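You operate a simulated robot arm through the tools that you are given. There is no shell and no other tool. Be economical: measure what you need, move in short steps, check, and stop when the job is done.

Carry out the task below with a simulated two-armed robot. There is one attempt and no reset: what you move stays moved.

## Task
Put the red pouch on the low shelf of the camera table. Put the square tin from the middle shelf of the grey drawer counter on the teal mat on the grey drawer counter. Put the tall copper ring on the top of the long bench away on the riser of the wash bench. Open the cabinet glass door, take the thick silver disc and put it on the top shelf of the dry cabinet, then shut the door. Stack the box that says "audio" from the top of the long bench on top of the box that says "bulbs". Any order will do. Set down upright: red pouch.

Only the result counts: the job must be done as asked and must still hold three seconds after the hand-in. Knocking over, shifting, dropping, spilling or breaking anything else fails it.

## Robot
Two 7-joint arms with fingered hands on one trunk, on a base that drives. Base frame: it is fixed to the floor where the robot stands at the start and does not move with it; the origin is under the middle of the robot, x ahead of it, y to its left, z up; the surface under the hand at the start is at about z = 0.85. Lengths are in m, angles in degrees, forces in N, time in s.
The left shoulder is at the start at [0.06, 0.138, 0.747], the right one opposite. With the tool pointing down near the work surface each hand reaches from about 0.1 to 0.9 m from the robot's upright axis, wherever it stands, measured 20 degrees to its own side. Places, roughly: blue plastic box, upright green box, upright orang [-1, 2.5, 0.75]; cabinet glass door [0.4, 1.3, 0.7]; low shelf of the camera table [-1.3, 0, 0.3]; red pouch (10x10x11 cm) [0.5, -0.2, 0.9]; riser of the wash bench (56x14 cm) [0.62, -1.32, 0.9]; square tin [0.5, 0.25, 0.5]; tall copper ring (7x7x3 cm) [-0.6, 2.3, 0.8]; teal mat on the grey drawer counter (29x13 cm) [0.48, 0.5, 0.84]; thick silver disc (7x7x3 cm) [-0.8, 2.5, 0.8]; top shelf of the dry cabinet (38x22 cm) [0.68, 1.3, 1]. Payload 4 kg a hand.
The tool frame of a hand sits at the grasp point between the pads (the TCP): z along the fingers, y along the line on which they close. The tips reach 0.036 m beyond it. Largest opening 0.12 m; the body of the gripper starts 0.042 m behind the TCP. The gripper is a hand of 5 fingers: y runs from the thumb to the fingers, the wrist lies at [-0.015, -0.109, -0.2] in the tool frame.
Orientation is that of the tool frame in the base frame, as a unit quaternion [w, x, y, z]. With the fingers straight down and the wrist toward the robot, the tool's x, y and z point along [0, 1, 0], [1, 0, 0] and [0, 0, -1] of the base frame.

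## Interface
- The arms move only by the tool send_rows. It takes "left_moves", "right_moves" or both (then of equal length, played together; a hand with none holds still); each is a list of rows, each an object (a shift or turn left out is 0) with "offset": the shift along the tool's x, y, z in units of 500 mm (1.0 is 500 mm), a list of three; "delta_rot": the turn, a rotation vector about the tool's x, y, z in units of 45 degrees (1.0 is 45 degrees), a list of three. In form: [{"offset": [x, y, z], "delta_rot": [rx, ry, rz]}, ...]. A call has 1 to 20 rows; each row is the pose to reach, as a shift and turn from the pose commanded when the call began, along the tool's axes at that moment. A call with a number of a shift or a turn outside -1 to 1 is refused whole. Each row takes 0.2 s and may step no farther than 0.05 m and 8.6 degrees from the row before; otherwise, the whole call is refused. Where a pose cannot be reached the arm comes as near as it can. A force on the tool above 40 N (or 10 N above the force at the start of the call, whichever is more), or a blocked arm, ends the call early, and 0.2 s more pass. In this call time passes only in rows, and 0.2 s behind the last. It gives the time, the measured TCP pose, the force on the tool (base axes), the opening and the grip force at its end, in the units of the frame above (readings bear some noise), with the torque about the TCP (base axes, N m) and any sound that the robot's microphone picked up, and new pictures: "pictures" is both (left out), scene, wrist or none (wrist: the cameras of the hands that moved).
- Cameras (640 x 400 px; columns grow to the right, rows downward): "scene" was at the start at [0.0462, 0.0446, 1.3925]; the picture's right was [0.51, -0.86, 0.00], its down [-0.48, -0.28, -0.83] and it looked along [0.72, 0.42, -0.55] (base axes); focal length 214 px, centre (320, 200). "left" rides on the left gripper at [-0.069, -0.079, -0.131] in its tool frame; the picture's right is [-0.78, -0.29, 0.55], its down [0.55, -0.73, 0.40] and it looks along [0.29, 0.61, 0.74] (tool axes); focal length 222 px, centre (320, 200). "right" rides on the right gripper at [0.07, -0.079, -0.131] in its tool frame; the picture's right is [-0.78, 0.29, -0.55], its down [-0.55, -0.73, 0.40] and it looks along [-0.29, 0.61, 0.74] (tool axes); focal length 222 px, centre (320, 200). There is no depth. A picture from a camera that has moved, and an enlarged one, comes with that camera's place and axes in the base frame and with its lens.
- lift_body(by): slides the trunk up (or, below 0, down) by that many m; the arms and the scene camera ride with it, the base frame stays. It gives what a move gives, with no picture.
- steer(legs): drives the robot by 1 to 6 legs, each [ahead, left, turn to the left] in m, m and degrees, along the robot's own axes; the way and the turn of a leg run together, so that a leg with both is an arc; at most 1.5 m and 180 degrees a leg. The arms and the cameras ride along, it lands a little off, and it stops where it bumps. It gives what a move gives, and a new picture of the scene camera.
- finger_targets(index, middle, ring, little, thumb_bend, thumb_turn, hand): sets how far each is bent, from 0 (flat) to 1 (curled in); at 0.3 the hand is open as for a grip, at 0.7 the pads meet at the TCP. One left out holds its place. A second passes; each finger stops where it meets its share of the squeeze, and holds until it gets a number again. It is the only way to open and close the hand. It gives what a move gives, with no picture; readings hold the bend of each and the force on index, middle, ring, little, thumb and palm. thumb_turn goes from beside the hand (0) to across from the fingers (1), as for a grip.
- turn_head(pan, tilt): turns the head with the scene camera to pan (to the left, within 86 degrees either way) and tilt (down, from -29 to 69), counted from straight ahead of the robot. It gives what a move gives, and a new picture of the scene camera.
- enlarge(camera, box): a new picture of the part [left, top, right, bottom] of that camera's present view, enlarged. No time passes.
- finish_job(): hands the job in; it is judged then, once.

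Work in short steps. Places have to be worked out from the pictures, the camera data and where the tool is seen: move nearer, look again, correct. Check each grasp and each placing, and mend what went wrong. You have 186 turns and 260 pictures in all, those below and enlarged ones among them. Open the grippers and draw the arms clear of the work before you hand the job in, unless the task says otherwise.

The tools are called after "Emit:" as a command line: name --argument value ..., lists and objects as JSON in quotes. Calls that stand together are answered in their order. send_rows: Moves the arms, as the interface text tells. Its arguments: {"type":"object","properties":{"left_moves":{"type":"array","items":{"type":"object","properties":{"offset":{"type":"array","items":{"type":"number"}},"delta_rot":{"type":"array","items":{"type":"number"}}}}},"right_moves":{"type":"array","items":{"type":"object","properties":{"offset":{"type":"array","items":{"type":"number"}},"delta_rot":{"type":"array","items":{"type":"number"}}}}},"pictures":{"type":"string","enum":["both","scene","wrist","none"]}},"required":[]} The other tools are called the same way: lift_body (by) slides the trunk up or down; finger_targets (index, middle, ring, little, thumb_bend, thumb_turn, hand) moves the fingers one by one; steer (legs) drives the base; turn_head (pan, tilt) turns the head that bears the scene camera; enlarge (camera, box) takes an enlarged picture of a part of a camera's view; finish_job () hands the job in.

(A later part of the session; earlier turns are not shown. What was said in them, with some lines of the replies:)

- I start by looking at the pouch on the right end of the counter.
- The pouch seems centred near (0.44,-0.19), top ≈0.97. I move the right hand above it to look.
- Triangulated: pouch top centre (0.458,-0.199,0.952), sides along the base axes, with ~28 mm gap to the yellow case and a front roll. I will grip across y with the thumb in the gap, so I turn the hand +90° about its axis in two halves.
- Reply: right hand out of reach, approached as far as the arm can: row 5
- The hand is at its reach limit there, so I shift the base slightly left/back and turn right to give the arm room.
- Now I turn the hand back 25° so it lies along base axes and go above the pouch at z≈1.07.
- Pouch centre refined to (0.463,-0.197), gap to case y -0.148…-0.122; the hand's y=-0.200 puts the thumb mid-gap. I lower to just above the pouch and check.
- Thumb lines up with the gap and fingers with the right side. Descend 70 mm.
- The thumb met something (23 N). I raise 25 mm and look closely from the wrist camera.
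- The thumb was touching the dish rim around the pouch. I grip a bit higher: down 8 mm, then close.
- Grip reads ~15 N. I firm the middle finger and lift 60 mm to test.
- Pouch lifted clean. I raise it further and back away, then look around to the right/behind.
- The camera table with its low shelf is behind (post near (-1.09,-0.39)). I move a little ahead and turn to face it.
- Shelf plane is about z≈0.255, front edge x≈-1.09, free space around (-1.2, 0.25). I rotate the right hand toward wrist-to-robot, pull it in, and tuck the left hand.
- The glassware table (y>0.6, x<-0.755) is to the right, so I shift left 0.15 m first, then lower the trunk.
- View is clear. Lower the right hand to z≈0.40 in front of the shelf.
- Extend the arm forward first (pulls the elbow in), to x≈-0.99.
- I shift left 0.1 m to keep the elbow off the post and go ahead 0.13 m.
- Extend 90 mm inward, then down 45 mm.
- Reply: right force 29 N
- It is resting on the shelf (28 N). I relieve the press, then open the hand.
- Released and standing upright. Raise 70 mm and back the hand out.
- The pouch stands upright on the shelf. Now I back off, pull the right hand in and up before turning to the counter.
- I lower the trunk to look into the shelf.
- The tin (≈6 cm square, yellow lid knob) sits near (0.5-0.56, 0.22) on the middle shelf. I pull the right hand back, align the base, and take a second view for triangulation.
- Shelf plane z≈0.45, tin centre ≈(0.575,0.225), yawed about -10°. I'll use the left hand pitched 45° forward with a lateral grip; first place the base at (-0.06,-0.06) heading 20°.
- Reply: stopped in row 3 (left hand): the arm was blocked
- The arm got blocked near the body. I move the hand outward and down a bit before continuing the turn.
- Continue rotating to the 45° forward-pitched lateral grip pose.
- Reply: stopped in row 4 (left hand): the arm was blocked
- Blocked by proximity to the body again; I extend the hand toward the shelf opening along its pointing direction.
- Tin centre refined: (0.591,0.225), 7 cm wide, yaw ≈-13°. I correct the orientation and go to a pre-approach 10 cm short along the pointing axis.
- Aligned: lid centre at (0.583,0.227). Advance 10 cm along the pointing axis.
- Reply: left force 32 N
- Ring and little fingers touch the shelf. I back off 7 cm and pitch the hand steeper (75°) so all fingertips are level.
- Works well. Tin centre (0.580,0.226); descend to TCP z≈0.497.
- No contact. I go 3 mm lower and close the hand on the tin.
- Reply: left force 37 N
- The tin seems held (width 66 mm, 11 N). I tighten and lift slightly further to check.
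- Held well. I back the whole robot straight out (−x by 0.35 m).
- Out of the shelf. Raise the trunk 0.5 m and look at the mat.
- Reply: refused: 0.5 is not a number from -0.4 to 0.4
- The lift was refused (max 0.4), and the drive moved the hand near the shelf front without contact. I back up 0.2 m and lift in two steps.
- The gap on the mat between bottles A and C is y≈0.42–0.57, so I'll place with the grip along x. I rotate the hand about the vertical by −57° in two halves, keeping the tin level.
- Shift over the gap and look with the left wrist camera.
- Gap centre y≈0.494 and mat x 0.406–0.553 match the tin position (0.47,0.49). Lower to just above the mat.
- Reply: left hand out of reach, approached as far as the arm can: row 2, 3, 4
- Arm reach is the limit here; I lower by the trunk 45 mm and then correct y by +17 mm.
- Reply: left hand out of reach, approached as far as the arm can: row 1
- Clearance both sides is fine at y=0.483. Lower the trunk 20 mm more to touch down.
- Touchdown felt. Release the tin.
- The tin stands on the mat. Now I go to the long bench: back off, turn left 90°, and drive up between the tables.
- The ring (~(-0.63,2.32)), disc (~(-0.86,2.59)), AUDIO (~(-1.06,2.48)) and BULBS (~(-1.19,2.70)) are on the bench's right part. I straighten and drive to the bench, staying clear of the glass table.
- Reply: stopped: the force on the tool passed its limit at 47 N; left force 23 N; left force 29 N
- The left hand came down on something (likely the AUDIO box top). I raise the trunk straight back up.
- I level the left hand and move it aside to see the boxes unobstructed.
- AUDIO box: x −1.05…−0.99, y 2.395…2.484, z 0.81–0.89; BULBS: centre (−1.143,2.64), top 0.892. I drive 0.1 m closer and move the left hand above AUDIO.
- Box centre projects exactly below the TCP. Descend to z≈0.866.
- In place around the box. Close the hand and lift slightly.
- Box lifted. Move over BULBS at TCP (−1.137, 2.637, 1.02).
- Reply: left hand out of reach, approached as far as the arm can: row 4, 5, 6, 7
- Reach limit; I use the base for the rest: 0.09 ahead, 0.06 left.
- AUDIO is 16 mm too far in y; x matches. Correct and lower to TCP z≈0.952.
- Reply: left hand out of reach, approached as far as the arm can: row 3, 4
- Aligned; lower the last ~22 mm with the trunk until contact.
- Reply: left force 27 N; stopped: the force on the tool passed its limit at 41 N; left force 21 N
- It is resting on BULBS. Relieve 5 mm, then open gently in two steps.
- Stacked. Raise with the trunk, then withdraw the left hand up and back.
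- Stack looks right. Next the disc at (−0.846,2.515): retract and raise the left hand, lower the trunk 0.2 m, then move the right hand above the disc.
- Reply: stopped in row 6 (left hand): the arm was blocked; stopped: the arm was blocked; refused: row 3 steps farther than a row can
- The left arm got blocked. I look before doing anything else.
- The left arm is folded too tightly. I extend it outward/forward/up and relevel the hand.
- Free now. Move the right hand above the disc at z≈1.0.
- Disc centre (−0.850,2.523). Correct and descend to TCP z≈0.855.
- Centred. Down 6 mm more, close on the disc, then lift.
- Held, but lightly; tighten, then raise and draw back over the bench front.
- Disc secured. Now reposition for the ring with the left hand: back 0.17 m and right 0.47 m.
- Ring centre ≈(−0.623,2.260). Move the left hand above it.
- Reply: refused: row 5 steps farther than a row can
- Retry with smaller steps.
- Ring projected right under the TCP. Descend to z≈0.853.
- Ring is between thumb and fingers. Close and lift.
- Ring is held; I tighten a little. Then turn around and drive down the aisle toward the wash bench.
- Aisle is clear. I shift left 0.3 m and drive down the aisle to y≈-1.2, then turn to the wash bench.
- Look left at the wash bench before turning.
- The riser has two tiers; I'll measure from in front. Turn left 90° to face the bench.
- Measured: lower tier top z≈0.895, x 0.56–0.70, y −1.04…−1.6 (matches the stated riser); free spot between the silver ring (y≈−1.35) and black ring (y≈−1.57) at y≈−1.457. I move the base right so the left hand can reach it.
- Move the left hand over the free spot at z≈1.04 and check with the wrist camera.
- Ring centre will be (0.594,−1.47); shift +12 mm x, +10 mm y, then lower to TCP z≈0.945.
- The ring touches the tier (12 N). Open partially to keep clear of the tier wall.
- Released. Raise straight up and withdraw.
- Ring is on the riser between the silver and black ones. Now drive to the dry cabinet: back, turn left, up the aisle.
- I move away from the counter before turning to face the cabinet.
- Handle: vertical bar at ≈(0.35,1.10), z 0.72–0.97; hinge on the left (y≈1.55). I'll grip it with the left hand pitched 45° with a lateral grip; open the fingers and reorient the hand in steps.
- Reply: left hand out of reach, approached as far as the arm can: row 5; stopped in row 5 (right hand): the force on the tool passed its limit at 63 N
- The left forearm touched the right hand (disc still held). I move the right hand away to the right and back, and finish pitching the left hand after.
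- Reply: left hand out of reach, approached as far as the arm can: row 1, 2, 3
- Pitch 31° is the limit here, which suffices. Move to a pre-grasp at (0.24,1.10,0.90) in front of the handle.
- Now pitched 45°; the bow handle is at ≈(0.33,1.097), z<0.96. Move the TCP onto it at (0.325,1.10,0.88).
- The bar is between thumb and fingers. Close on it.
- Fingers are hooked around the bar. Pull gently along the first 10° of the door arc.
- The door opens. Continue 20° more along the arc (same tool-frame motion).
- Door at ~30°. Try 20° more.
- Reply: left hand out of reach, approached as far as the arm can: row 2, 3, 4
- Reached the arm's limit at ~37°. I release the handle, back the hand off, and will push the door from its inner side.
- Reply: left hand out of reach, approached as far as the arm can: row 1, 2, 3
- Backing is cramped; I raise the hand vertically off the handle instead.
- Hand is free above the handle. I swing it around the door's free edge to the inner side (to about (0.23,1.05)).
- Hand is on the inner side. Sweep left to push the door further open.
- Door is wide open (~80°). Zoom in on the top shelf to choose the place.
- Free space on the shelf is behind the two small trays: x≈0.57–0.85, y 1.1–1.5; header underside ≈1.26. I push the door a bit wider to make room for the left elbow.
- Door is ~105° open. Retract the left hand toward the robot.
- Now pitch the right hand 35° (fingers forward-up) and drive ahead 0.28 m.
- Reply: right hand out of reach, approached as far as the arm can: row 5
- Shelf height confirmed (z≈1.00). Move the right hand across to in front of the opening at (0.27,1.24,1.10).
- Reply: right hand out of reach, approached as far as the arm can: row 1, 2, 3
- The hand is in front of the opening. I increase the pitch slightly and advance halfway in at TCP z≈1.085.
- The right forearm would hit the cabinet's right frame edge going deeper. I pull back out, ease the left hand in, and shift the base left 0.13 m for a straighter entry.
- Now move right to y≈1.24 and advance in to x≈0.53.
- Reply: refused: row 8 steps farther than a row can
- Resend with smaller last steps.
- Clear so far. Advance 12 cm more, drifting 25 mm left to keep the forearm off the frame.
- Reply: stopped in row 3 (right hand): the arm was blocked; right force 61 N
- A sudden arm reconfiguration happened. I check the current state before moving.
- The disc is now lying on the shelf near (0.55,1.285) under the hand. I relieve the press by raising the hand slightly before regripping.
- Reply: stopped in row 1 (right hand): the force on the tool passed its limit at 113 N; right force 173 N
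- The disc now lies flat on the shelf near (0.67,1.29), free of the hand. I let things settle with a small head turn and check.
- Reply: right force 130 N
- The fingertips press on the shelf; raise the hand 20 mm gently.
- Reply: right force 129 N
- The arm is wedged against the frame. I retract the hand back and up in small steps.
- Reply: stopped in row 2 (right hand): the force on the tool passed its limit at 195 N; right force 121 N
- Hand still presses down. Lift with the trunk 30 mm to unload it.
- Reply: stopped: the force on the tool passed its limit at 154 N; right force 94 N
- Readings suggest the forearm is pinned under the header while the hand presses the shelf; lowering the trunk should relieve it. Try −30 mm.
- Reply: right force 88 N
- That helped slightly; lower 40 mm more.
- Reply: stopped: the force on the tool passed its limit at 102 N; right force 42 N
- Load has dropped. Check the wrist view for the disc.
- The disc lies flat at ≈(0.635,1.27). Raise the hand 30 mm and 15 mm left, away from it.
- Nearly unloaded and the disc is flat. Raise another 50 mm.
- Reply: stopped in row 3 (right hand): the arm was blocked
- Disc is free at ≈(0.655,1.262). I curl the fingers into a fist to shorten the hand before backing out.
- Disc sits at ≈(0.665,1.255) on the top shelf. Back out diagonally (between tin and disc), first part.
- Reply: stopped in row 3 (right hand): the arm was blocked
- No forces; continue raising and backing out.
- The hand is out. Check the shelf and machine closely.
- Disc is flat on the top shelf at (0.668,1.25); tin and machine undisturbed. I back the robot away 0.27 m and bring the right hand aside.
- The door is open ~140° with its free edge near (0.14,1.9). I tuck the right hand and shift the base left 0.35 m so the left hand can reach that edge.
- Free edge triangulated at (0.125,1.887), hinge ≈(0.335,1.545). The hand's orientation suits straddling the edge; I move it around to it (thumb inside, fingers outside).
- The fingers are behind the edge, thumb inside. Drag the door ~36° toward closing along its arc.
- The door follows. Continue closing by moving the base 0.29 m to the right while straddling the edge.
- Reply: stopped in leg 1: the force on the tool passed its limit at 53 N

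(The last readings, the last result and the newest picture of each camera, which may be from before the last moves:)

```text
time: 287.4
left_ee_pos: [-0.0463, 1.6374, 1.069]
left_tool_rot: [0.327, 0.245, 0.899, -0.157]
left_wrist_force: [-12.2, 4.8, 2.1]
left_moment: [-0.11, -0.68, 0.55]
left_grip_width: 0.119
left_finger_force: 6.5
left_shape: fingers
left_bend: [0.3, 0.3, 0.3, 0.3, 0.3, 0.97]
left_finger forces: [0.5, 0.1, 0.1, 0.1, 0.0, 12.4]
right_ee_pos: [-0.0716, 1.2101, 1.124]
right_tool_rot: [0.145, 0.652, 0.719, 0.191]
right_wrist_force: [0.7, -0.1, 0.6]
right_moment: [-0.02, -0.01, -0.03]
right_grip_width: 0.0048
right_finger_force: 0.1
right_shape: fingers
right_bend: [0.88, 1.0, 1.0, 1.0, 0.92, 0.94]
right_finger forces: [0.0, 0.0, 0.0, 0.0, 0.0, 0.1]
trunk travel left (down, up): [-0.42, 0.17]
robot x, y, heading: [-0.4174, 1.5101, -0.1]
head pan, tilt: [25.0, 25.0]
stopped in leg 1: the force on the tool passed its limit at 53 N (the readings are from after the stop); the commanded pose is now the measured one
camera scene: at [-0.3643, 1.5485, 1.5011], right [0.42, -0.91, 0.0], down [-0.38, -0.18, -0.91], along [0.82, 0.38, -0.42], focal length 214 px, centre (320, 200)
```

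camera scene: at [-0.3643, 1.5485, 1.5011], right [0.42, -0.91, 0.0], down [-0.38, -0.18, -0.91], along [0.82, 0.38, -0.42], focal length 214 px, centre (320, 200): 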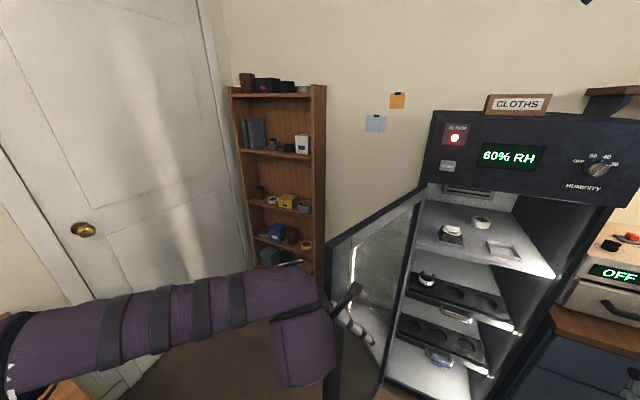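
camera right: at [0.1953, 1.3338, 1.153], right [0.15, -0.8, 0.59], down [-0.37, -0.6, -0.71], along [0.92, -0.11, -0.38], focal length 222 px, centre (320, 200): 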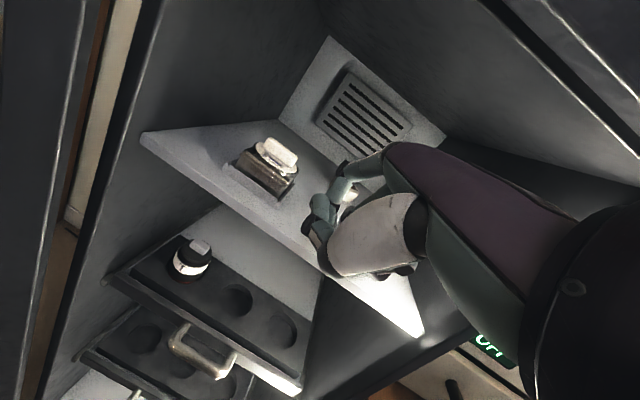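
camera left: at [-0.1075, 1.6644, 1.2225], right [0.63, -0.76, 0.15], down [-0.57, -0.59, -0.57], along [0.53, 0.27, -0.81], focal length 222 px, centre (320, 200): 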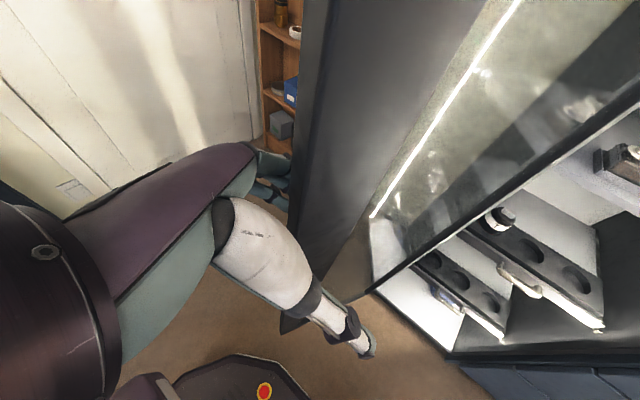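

The door edge pushed into the palm. I pull the hand back 35 mm, then continue the base move.

Emit:
send_rows --left_moves '[{"offset": [0.03, -0.02, -0.02]}, {"offset": [0.053, -0.04, -0.041]}]' --pictures "none"

Emit:
steer --legs '[[0, -0.24, 0]]'

```text
time: 288.0
left_ee_pos: [-0.0817, 1.6374, 1.0693]
left_tool_rot: [0.326, 0.245, 0.9, -0.156]
left_wrist_force: [0.6, 0.9, -0.3]
left_moment: [0.0, 0.02, 0.03]
left_grip_width: 0.1204
left_finger_force: 0.6
left_shape: fingers
left_bend: [0.29, 0.3, 0.3, 0.3, 0.3, 0.97]
left_finger forces: [0.5, 0.1, 0.1, 0.1, 0.0, 0.0]
right_ee_pos: [-0.0695, 1.2092, 1.1221]
right_tool_rot: [0.145, 0.652, 0.72, 0.19]
right_wrist_force: [0.3, -0.4, 0.2]
right_moment: [-0.02, -0.01, 0.0]
right_grip_width: 0.0049
right_finger_force: 0.1
right_shape: fingers
right_bend: [0.88, 1.0, 1.0, 1.0, 0.92, 0.94]
right_finger forces: [0.0, 0.1, 0.0, 0.0, 0.0, 0.0]
trunk travel left (down, up): [-0.42, 0.17]
robot x, y, heading: [-0.4151, 1.5079, -0.1]
head pan, tilt: [25.0, 25.0]
```

```text
time: 289.7
left_ee_pos: [-0.0832, 1.3972, 1.0692]
left_tool_rot: [0.326, 0.247, 0.899, -0.156]
left_wrist_force: [0.1, -0.2, 0.9]
left_moment: [-0.02, -0.01, 0.0]
left_grip_width: 0.1192
left_finger_force: 0.1
left_shape: fingers
left_bend: [0.3, 0.3, 0.3, 0.3, 0.3, 0.97]
left_finger forces: [0.1, 0.0, 0.0, 0.0, 0.1, 0.0]
right_ee_pos: [-0.071, 0.967, 1.1228]
right_tool_rot: [0.145, 0.653, 0.718, 0.19]
right_wrist_force: [0.5, -0.3, 1.1]
right_moment: [0.03, -0.02, -0.01]
right_grip_width: 0.0051
right_finger_force: 0.1
right_shape: fingers
right_bend: [0.88, 1.0, 1.0, 1.0, 0.92, 0.94]
right_finger forces: [0.0, 0.1, 0.0, 0.0, 0.0, 0.1]
trunk travel left (down, up): [-0.42, 0.17]
robot x, y, heading: [-0.4124, 1.2694, -0.1]
head pan, tilt: [25.0, 25.0]
camera scene: at [-0.3624, 1.3065, 1.501], right [0.42, -0.91, 0.0], down [-0.38, -0.18, -0.91], along [0.82, 0.38, -0.42], focal length 214 px, centre (320, 200)
```

scene: 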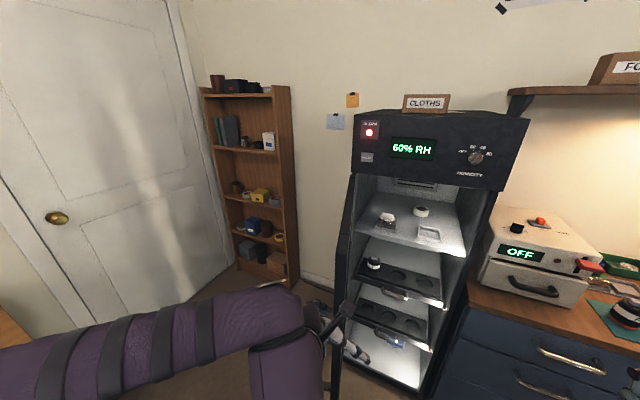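

The door is at ~70°. I move the hand to the door's outer side: back 6 cm, left 14 cm, ahead 12 cm.

Emit:
steer --legs '[[-0.06, 0, 0], [0, 0.14, 0], [0.12, 0, 0]]'

```text
time: 292.5
left_ee_pos: [-0.0402, 1.5264, 1.0678]
left_tool_rot: [0.324, 0.254, 0.898, -0.159]
left_wrist_force: [-0.5, 0.1, -0.3]
left_moment: [-0.01, 0.03, -0.05]
left_grip_width: 0.1194
left_finger_force: 0.0
left_shape: fingers
left_bend: [0.3, 0.3, 0.3, 0.3, 0.3, 0.97]
left_finger forces: [0.1, 0.1, 0.1, 0.0, 0.0, 0.0]
right_ee_pos: [-0.0378, 1.0983, 1.1218]
right_tool_rot: [0.147, 0.659, 0.713, 0.189]
right_wrist_force: [-0.4, -0.1, 0.0]
right_moment: [0.0, -0.01, 0.02]
right_grip_width: 0.005
right_finger_force: 0.0
right_shape: fingers
right_bend: [0.88, 1.0, 1.0, 1.0, 0.92, 0.94]
right_finger forces: [0.1, 0.1, 0.0, 0.0, 0.1, 0.0]
trunk travel left (down, up): [-0.42, 0.17]
robot x, y, heading: [-0.3755, 1.4027, -1.2]
head pan, tilt: [25.0, 25.0]
stopped in leg 3: the robot was blocked; the commanded pose is now the measured one
camera scene: at [-0.3236, 1.4414, 1.5011], right [0.4, -0.91, 0.0], down [-0.39, -0.17, -0.91], along [0.83, 0.37, -0.42], focal length 214 px, centre (320, 200)
```

scene: 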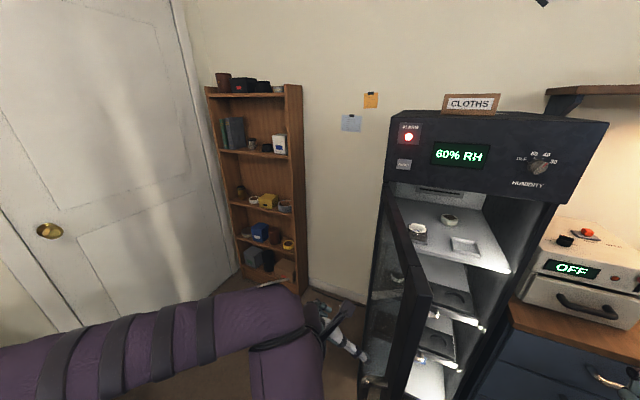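

Base front touched the door bottom; the hand is on the outer side. Move the base right 0.2 m to push the door further shut.

Emit:
steer --legs '[[-0.03, 0, 1.2], [0, -0.2, 0]]'

```text
time: 294.5
left_ee_pos: [-0.0733, 1.3284, 1.0674]
left_tool_rot: [0.324, 0.246, 0.9, -0.157]
left_wrist_force: [0.2, -0.7, -0.3]
left_moment: [-0.02, 0.01, 0.0]
left_grip_width: 0.1193
left_finger_force: 0.1
left_shape: fingers
left_bend: [0.3, 0.3, 0.3, 0.3, 0.3, 0.97]
left_finger forces: [0.0, 0.1, 0.1, 0.0, 0.0, 0.0]
right_ee_pos: [-0.0608, 0.9013, 1.1213]
right_tool_rot: [0.145, 0.653, 0.719, 0.19]
right_wrist_force: [-0.5, 0.7, -0.2]
right_moment: [0.0, -0.01, 0.01]
right_grip_width: 0.0049
right_finger_force: 0.1
right_shape: fingers
right_bend: [0.88, 1.0, 1.0, 1.0, 0.92, 0.94]
right_finger forces: [0.0, 0.0, 0.0, 0.1, 0.1, 0.0]
trunk travel left (down, up): [-0.42, 0.17]
robot x, y, heading: [-0.4038, 1.2035, -0.3]
head pan, tilt: [25.0, 25.0]
camera scene: at [-0.3527, 1.2389, 1.501], right [0.42, -0.91, 0.0], down [-0.38, -0.18, -0.91], along [0.82, 0.38, -0.42], focal length 214 px, centre (320, 200)
```

scene: 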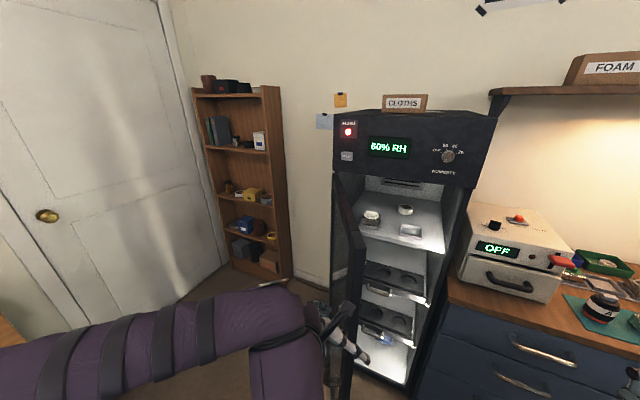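

Door at ~57°, the hand in front of its outer face. Push forward with the arm following the edge.

Emit:
send_rows --left_moves '[{"offset": [-0.057, 0.004, 0.05]}, {"offset": [-0.115, 0.007, 0.101]}, {"offset": [-0.172, 0.011, 0.151]}, {"offset": [-0.229, 0.014, 0.202]}, {"offset": [-0.284, 0.033, 0.249]}, {"offset": [-0.34, 0.052, 0.295]}, {"offset": [-0.395, 0.07, 0.342]}, {"offset": [-0.45, 0.089, 0.388]}]' --pictures "scene"

```text
time: 296.3
left_ee_pos: [0.1994, 1.2048, 1.0673]
left_tool_rot: [0.324, 0.246, 0.9, -0.157]
left_wrist_force: [-0.2, -0.4, -1.0]
left_moment: [-0.01, 0.0, 0.02]
left_grip_width: 0.1192
left_finger_force: 0.1
left_shape: fingers
left_bend: [0.3, 0.3, 0.3, 0.3, 0.3, 0.97]
left_finger forces: [0.1, 0.1, 0.0, 0.1, 0.0, 0.0]
right_ee_pos: [-0.0609, 0.9021, 1.1212]
right_tool_rot: [0.145, 0.653, 0.719, 0.19]
right_wrist_force: [-0.1, 0.0, -0.2]
right_moment: [0.01, 0.02, -0.01]
right_grip_width: 0.0048
right_finger_force: 0.1
right_shape: fingers
right_bend: [0.88, 1.0, 1.0, 1.0, 0.92, 0.94]
right_finger forces: [0.1, 0.1, 0.0, 0.1, 0.1, 0.0]
trunk travel left (down, up): [-0.42, 0.17]
robot x, y, heading: [-0.4057, 1.2019, 0.0]
head pan, tilt: [25.0, 25.0]
camera scene: at [-0.3518, 1.2399, 1.501], right [0.42, -0.91, 0.0], down [-0.38, -0.18, -0.91], along [0.82, 0.38, -0.42], focal length 214 px, centre (320, 200)
```

scene: 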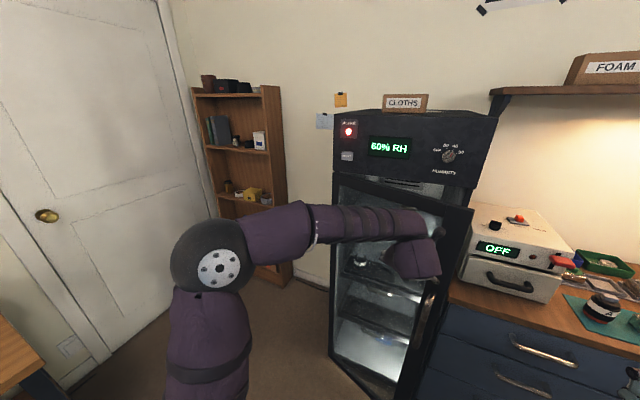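

Nearly shut. Push the last part.

Emit:
send_rows --left_moves '[{"offset": [-0.052, 0.027, 0.042]}, {"offset": [-0.104, 0.054, 0.084]}, {"offset": [-0.155, 0.08, 0.125]}, {"offset": [-0.207, 0.107, 0.167]}, {"offset": [-0.24, 0.13, 0.195]}]' --pictures "both"

```text
time: 297.4
left_ee_pos: [0.3298, 1.1808, 1.0661]
left_tool_rot: [0.317, 0.241, 0.904, -0.154]
left_wrist_force: [-28.7, 5.6, 6.0]
left_moment: [0.43, 0.88, 1.38]
left_grip_width: 0.1064
left_finger_force: 15.8
left_shape: fingers
left_bend: [0.33, 0.3, 0.3, 0.3, 0.3, 0.97]
left_finger forces: [22.5, 9.3, 0.1, 0.0, 0.0, 0.0]
right_ee_pos: [-0.0631, 0.9027, 1.1227]
right_tool_rot: [0.146, 0.652, 0.719, 0.19]
right_wrist_force: [-0.2, 0.4, 0.4]
right_moment: [0.0, 0.03, 0.02]
right_grip_width: 0.0053
right_finger_force: 0.0
right_shape: fingers
right_bend: [0.88, 1.0, 1.0, 1.0, 0.92, 0.94]
right_finger forces: [0.0, 0.0, 0.0, 0.0, 0.0, 0.0]
trunk travel left (down, up): [-0.42, 0.17]
robot x, y, heading: [-0.4073, 1.1999, 0.1]
head pan, tilt: [25.0, 25.0]
stopped in row 5 (left hand): the force on the tool passed its limit at 70 N (the readings are from after the stop); the commanded pose is now the measured one
camera scene: at [-0.3571, 1.2406, 1.5013], right [0.42, -0.91, 0.0], down [-0.38, -0.18, -0.91], along [0.82, 0.38, -0.42], focal length 214 px, centre (320, 200)
camera left: at [0.2706, 1.1473, 1.2186], right [0.65, -0.75, 0.14], down [-0.57, -0.6, -0.56], along [0.5, 0.29, -0.82], focal length 222 px, centre (320, 200)
```

scene: 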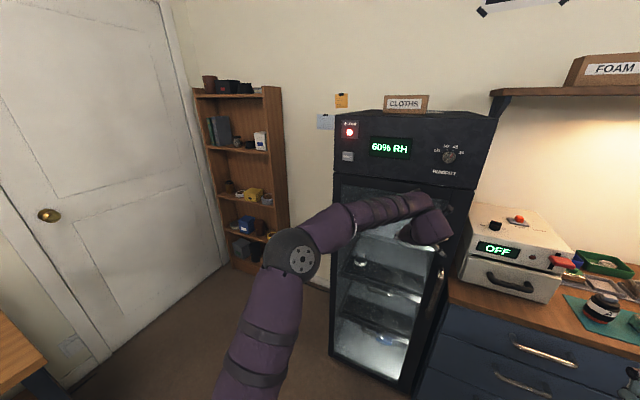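
left: 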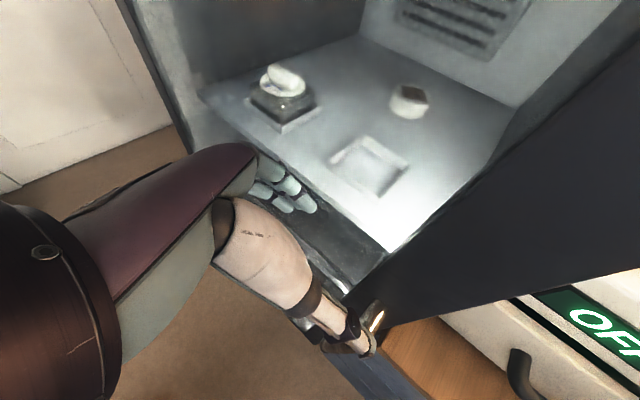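

The door hit its stop (70 N). Withdraw the hand up and back, then check the gap and alarm.

Emit:
send_rows --left_moves '[{"offset": [-0.035, -0.005, -0.04]}, {"offset": [0.02, -0.055, -0.1]}, {"offset": [0.07, -0.105, -0.15]}, {"offset": [0.12, -0.15, -0.2]}, {"offset": [0.17, -0.19, -0.25]}, {"offset": [0.213, -0.22, -0.293]}]' --pictures "scene"

Emit:
enlarge --camera "scene" --box '[310, 100, 510, 400]'

```text
time: 298.8
left_ee_pos: [0.1306, 1.1874, 1.1175]
left_tool_rot: [0.319, 0.242, 0.903, -0.157]
left_wrist_force: [-0.4, 0.4, 0.5]
left_moment: [0.0, 0.01, 0.02]
left_grip_width: 0.1193
left_finger_force: 0.1
left_shape: fingers
left_bend: [0.3, 0.3, 0.3, 0.3, 0.3, 0.97]
left_finger forces: [0.1, 0.0, 0.1, 0.0, 0.0, 0.0]
right_ee_pos: [-0.0616, 0.9014, 1.1214]
right_tool_rot: [0.145, 0.653, 0.719, 0.19]
right_wrist_force: [0.3, 0.3, 0.2]
right_moment: [0.0, 0.02, -0.03]
right_grip_width: 0.0049
right_finger_force: 0.0
right_shape: fingers
right_bend: [0.88, 1.0, 1.0, 1.0, 0.92, 0.94]
right_finger forces: [0.1, 0.1, 0.1, 0.1, 0.0, 0.0]
trunk travel left (down, up): [-0.42, 0.17]
robot x, y, heading: [-0.405, 1.202, -0.6]
head pan, tilt: [25.0, 25.0]
camera scene: at [-0.3535, 1.2401, 1.501], right [0.42, -0.91, 0.0], down [-0.38, -0.18, -0.91], along [0.82, 0.38, -0.42], focal length 214 px, centre (320, 200)
```

scene: 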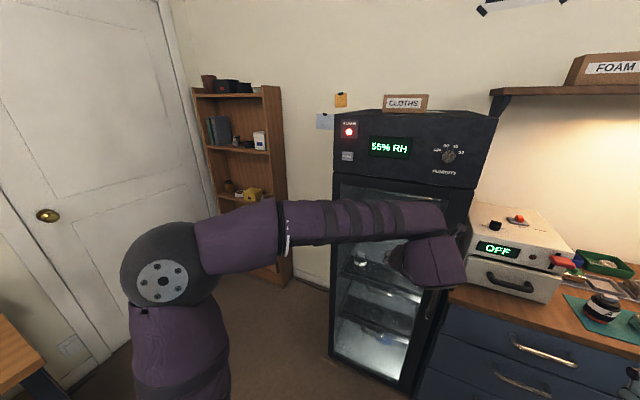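

```text
1.33 times, centred on (410, 250) of scene
camera zoom: at [-0.3535, 1.2401, 1.501], right [0.42, -0.91, 0.0], down [-0.38, -0.18, -0.91], along [0.82, 0.38, -0.42], focal length 286 px, centre (200, 133)
```

zoom: 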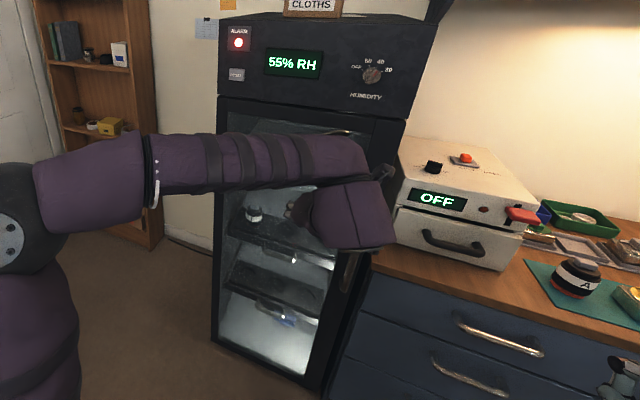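

Humidity is falling (55%), so the door is shut. I open the right hand and draw the left hand a bit further back, then take a last look.

Emit:
finger_targets --hand "right" --index 0.3 --middle 0.3 --ring 0.3 --little 0.3 --thumb_bend 0.3

Emit:
steer --legs '[[-0.02, 0.3, 0]]'

Emit:
turn_head --pan -25 --tilt 28

```text
time: 299.8
left_ee_pos: [0.1303, 1.1884, 1.1179]
left_tool_rot: [0.318, 0.242, 0.903, -0.156]
left_wrist_force: [0.4, -0.3, -0.6]
left_moment: [-0.01, -0.06, 0.01]
left_grip_width: 0.1195
left_finger_force: 0.1
left_shape: fingers
left_bend: [0.3, 0.3, 0.3, 0.3, 0.3, 0.97]
left_finger forces: [0.0, 0.0, 0.0, 0.0, 0.1, 0.0]
right_ee_pos: [-0.0598, 0.901, 1.1214]
right_tool_rot: [0.145, 0.653, 0.719, 0.19]
right_wrist_force: [-0.3, 0.3, -1.0]
right_moment: [0.01, 0.01, 0.0]
right_grip_width: 0.119
right_finger_force: 0.1
right_shape: fingers
right_bend: [0.3, 0.3, 0.3, 0.3, 0.3, 0.97]
right_finger forces: [0.0, 0.0, 0.0, 0.0, 0.0, 0.1]
trunk travel left (down, up): [-0.42, 0.17]
robot x, y, heading: [-0.408, 1.1995, -0.1]
head pan, tilt: [25.0, 25.0]
```

```text
time: 301.8
left_ee_pos: [0.1122, 1.486, 1.1169]
left_tool_rot: [0.317, 0.244, 0.903, -0.156]
left_wrist_force: [-0.5, 0.0, -0.4]
left_moment: [0.0, -0.01, 0.03]
left_grip_width: 0.1192
left_finger_force: 0.1
left_shape: fingers
left_bend: [0.3, 0.3, 0.3, 0.3, 0.3, 0.97]
left_finger forces: [0.0, 0.0, 0.0, 0.1, 0.1, 0.0]
right_ee_pos: [-0.081, 1.2008, 1.121]
right_tool_rot: [0.145, 0.654, 0.718, 0.189]
right_wrist_force: [0.3, 0.2, -0.2]
right_moment: [0.02, -0.03, -0.02]
right_grip_width: 0.1188
right_finger_force: 0.0
right_shape: fingers
right_bend: [0.3, 0.3, 0.3, 0.3, 0.3, 0.97]
right_finger forces: [0.0, 0.0, 0.1, 0.0, 0.1, 0.1]
trunk travel left (down, up): [-0.42, 0.17]
robot x, y, heading: [-0.4226, 1.4999, -0.6]
head pan, tilt: [25.0, 25.0]
camera scene: at [-0.3713, 1.5412, 1.501], right [0.42, -0.91, 0.0], down [-0.38, -0.18, -0.91], along [0.82, 0.38, -0.42], focal length 214 px, centre (320, 200)
```

scene: 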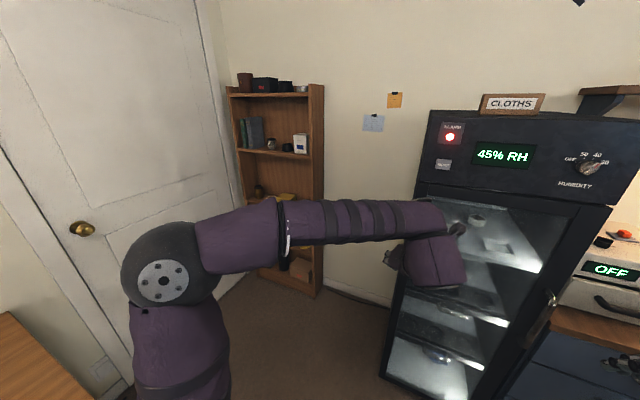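

```text
time: 303.0
left_ee_pos: [0.1125, 1.4854, 1.1169]
left_tool_rot: [0.317, 0.245, 0.903, -0.157]
left_wrist_force: [0.1, -0.3, 1.1]
left_moment: [0.0, 0.01, 0.0]
left_grip_width: 0.1192
left_finger_force: 0.1
left_shape: fingers
left_bend: [0.3, 0.3, 0.3, 0.3, 0.3, 0.97]
left_finger forces: [0.1, 0.0, 0.0, 0.0, 0.0, 0.0]
right_ee_pos: [-0.0804, 1.2006, 1.1211]
right_tool_rot: [0.145, 0.654, 0.718, 0.189]
right_wrist_force: [-0.9, 0.1, 0.5]
right_moment: [-0.02, -0.02, 0.01]
right_grip_width: 0.1187
right_finger_force: 0.1
right_shape: fingers
right_bend: [0.3, 0.3, 0.3, 0.3, 0.3, 0.97]
right_finger forces: [0.0, 0.1, 0.0, 0.0, 0.0, 0.0]
trunk travel left (down, up): [-0.42, 0.17]
robot x, y, heading: [-0.4215, 1.5028, -0.5]
head pan, tilt: [-25.0, 28.0]
camera scene: at [-0.3726, 1.4629, 1.4962], right [-0.43, -0.9, 0.0], down [-0.42, 0.2, -0.88], along [0.8, -0.38, -0.47], focal length 214 px, centre (320, 200)
```

scene: 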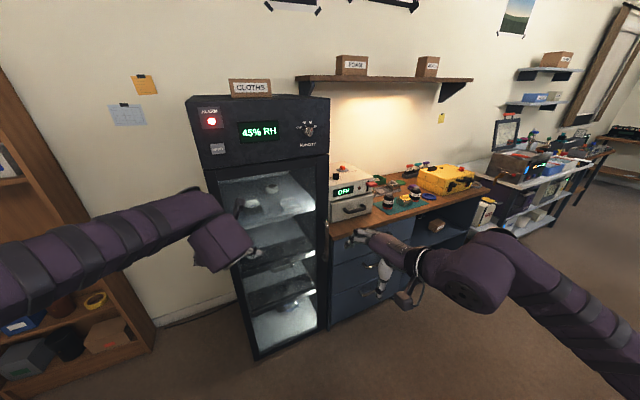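

The door is flush, the disc shows through the glass on the top shelf, the tin is on the mat, and both hands are open and clear. I hand in.

Emit:
finish_job

```text
The job is handed in.
```

I handed the job in with all five items placed, but some of it got rough handling.

- **Red pouch:** upright on the low shelf of the camera table.
- **Square tin:** on the teal mat, between the two bottles.
- **Copper ring:** on the lower tier of the wash bench riser. The riser has two tiers, and I chose the lower one because it matched the position and size given.
- **AUDIO box:** stacked on BULBS.
- **Silver disc:** flat on the top shelf of the dry cabinet, with the door shut. The arm jammed in the opening, so the disc came out of the grip and was pushed into place rather than set down.

In that jam the arm pressed hard on the shelf. I also came down on the AUDIO box once by accident, and nudged the cabinet door with the base. I saw nothing else knocked over or moved. At my last look the door was flush and the cabinet humidity was falling (60% to 45%). Its alarm light was still lit; I did not touch the reset. I did not go back to check the pouch, the ring or the stack before handing in.
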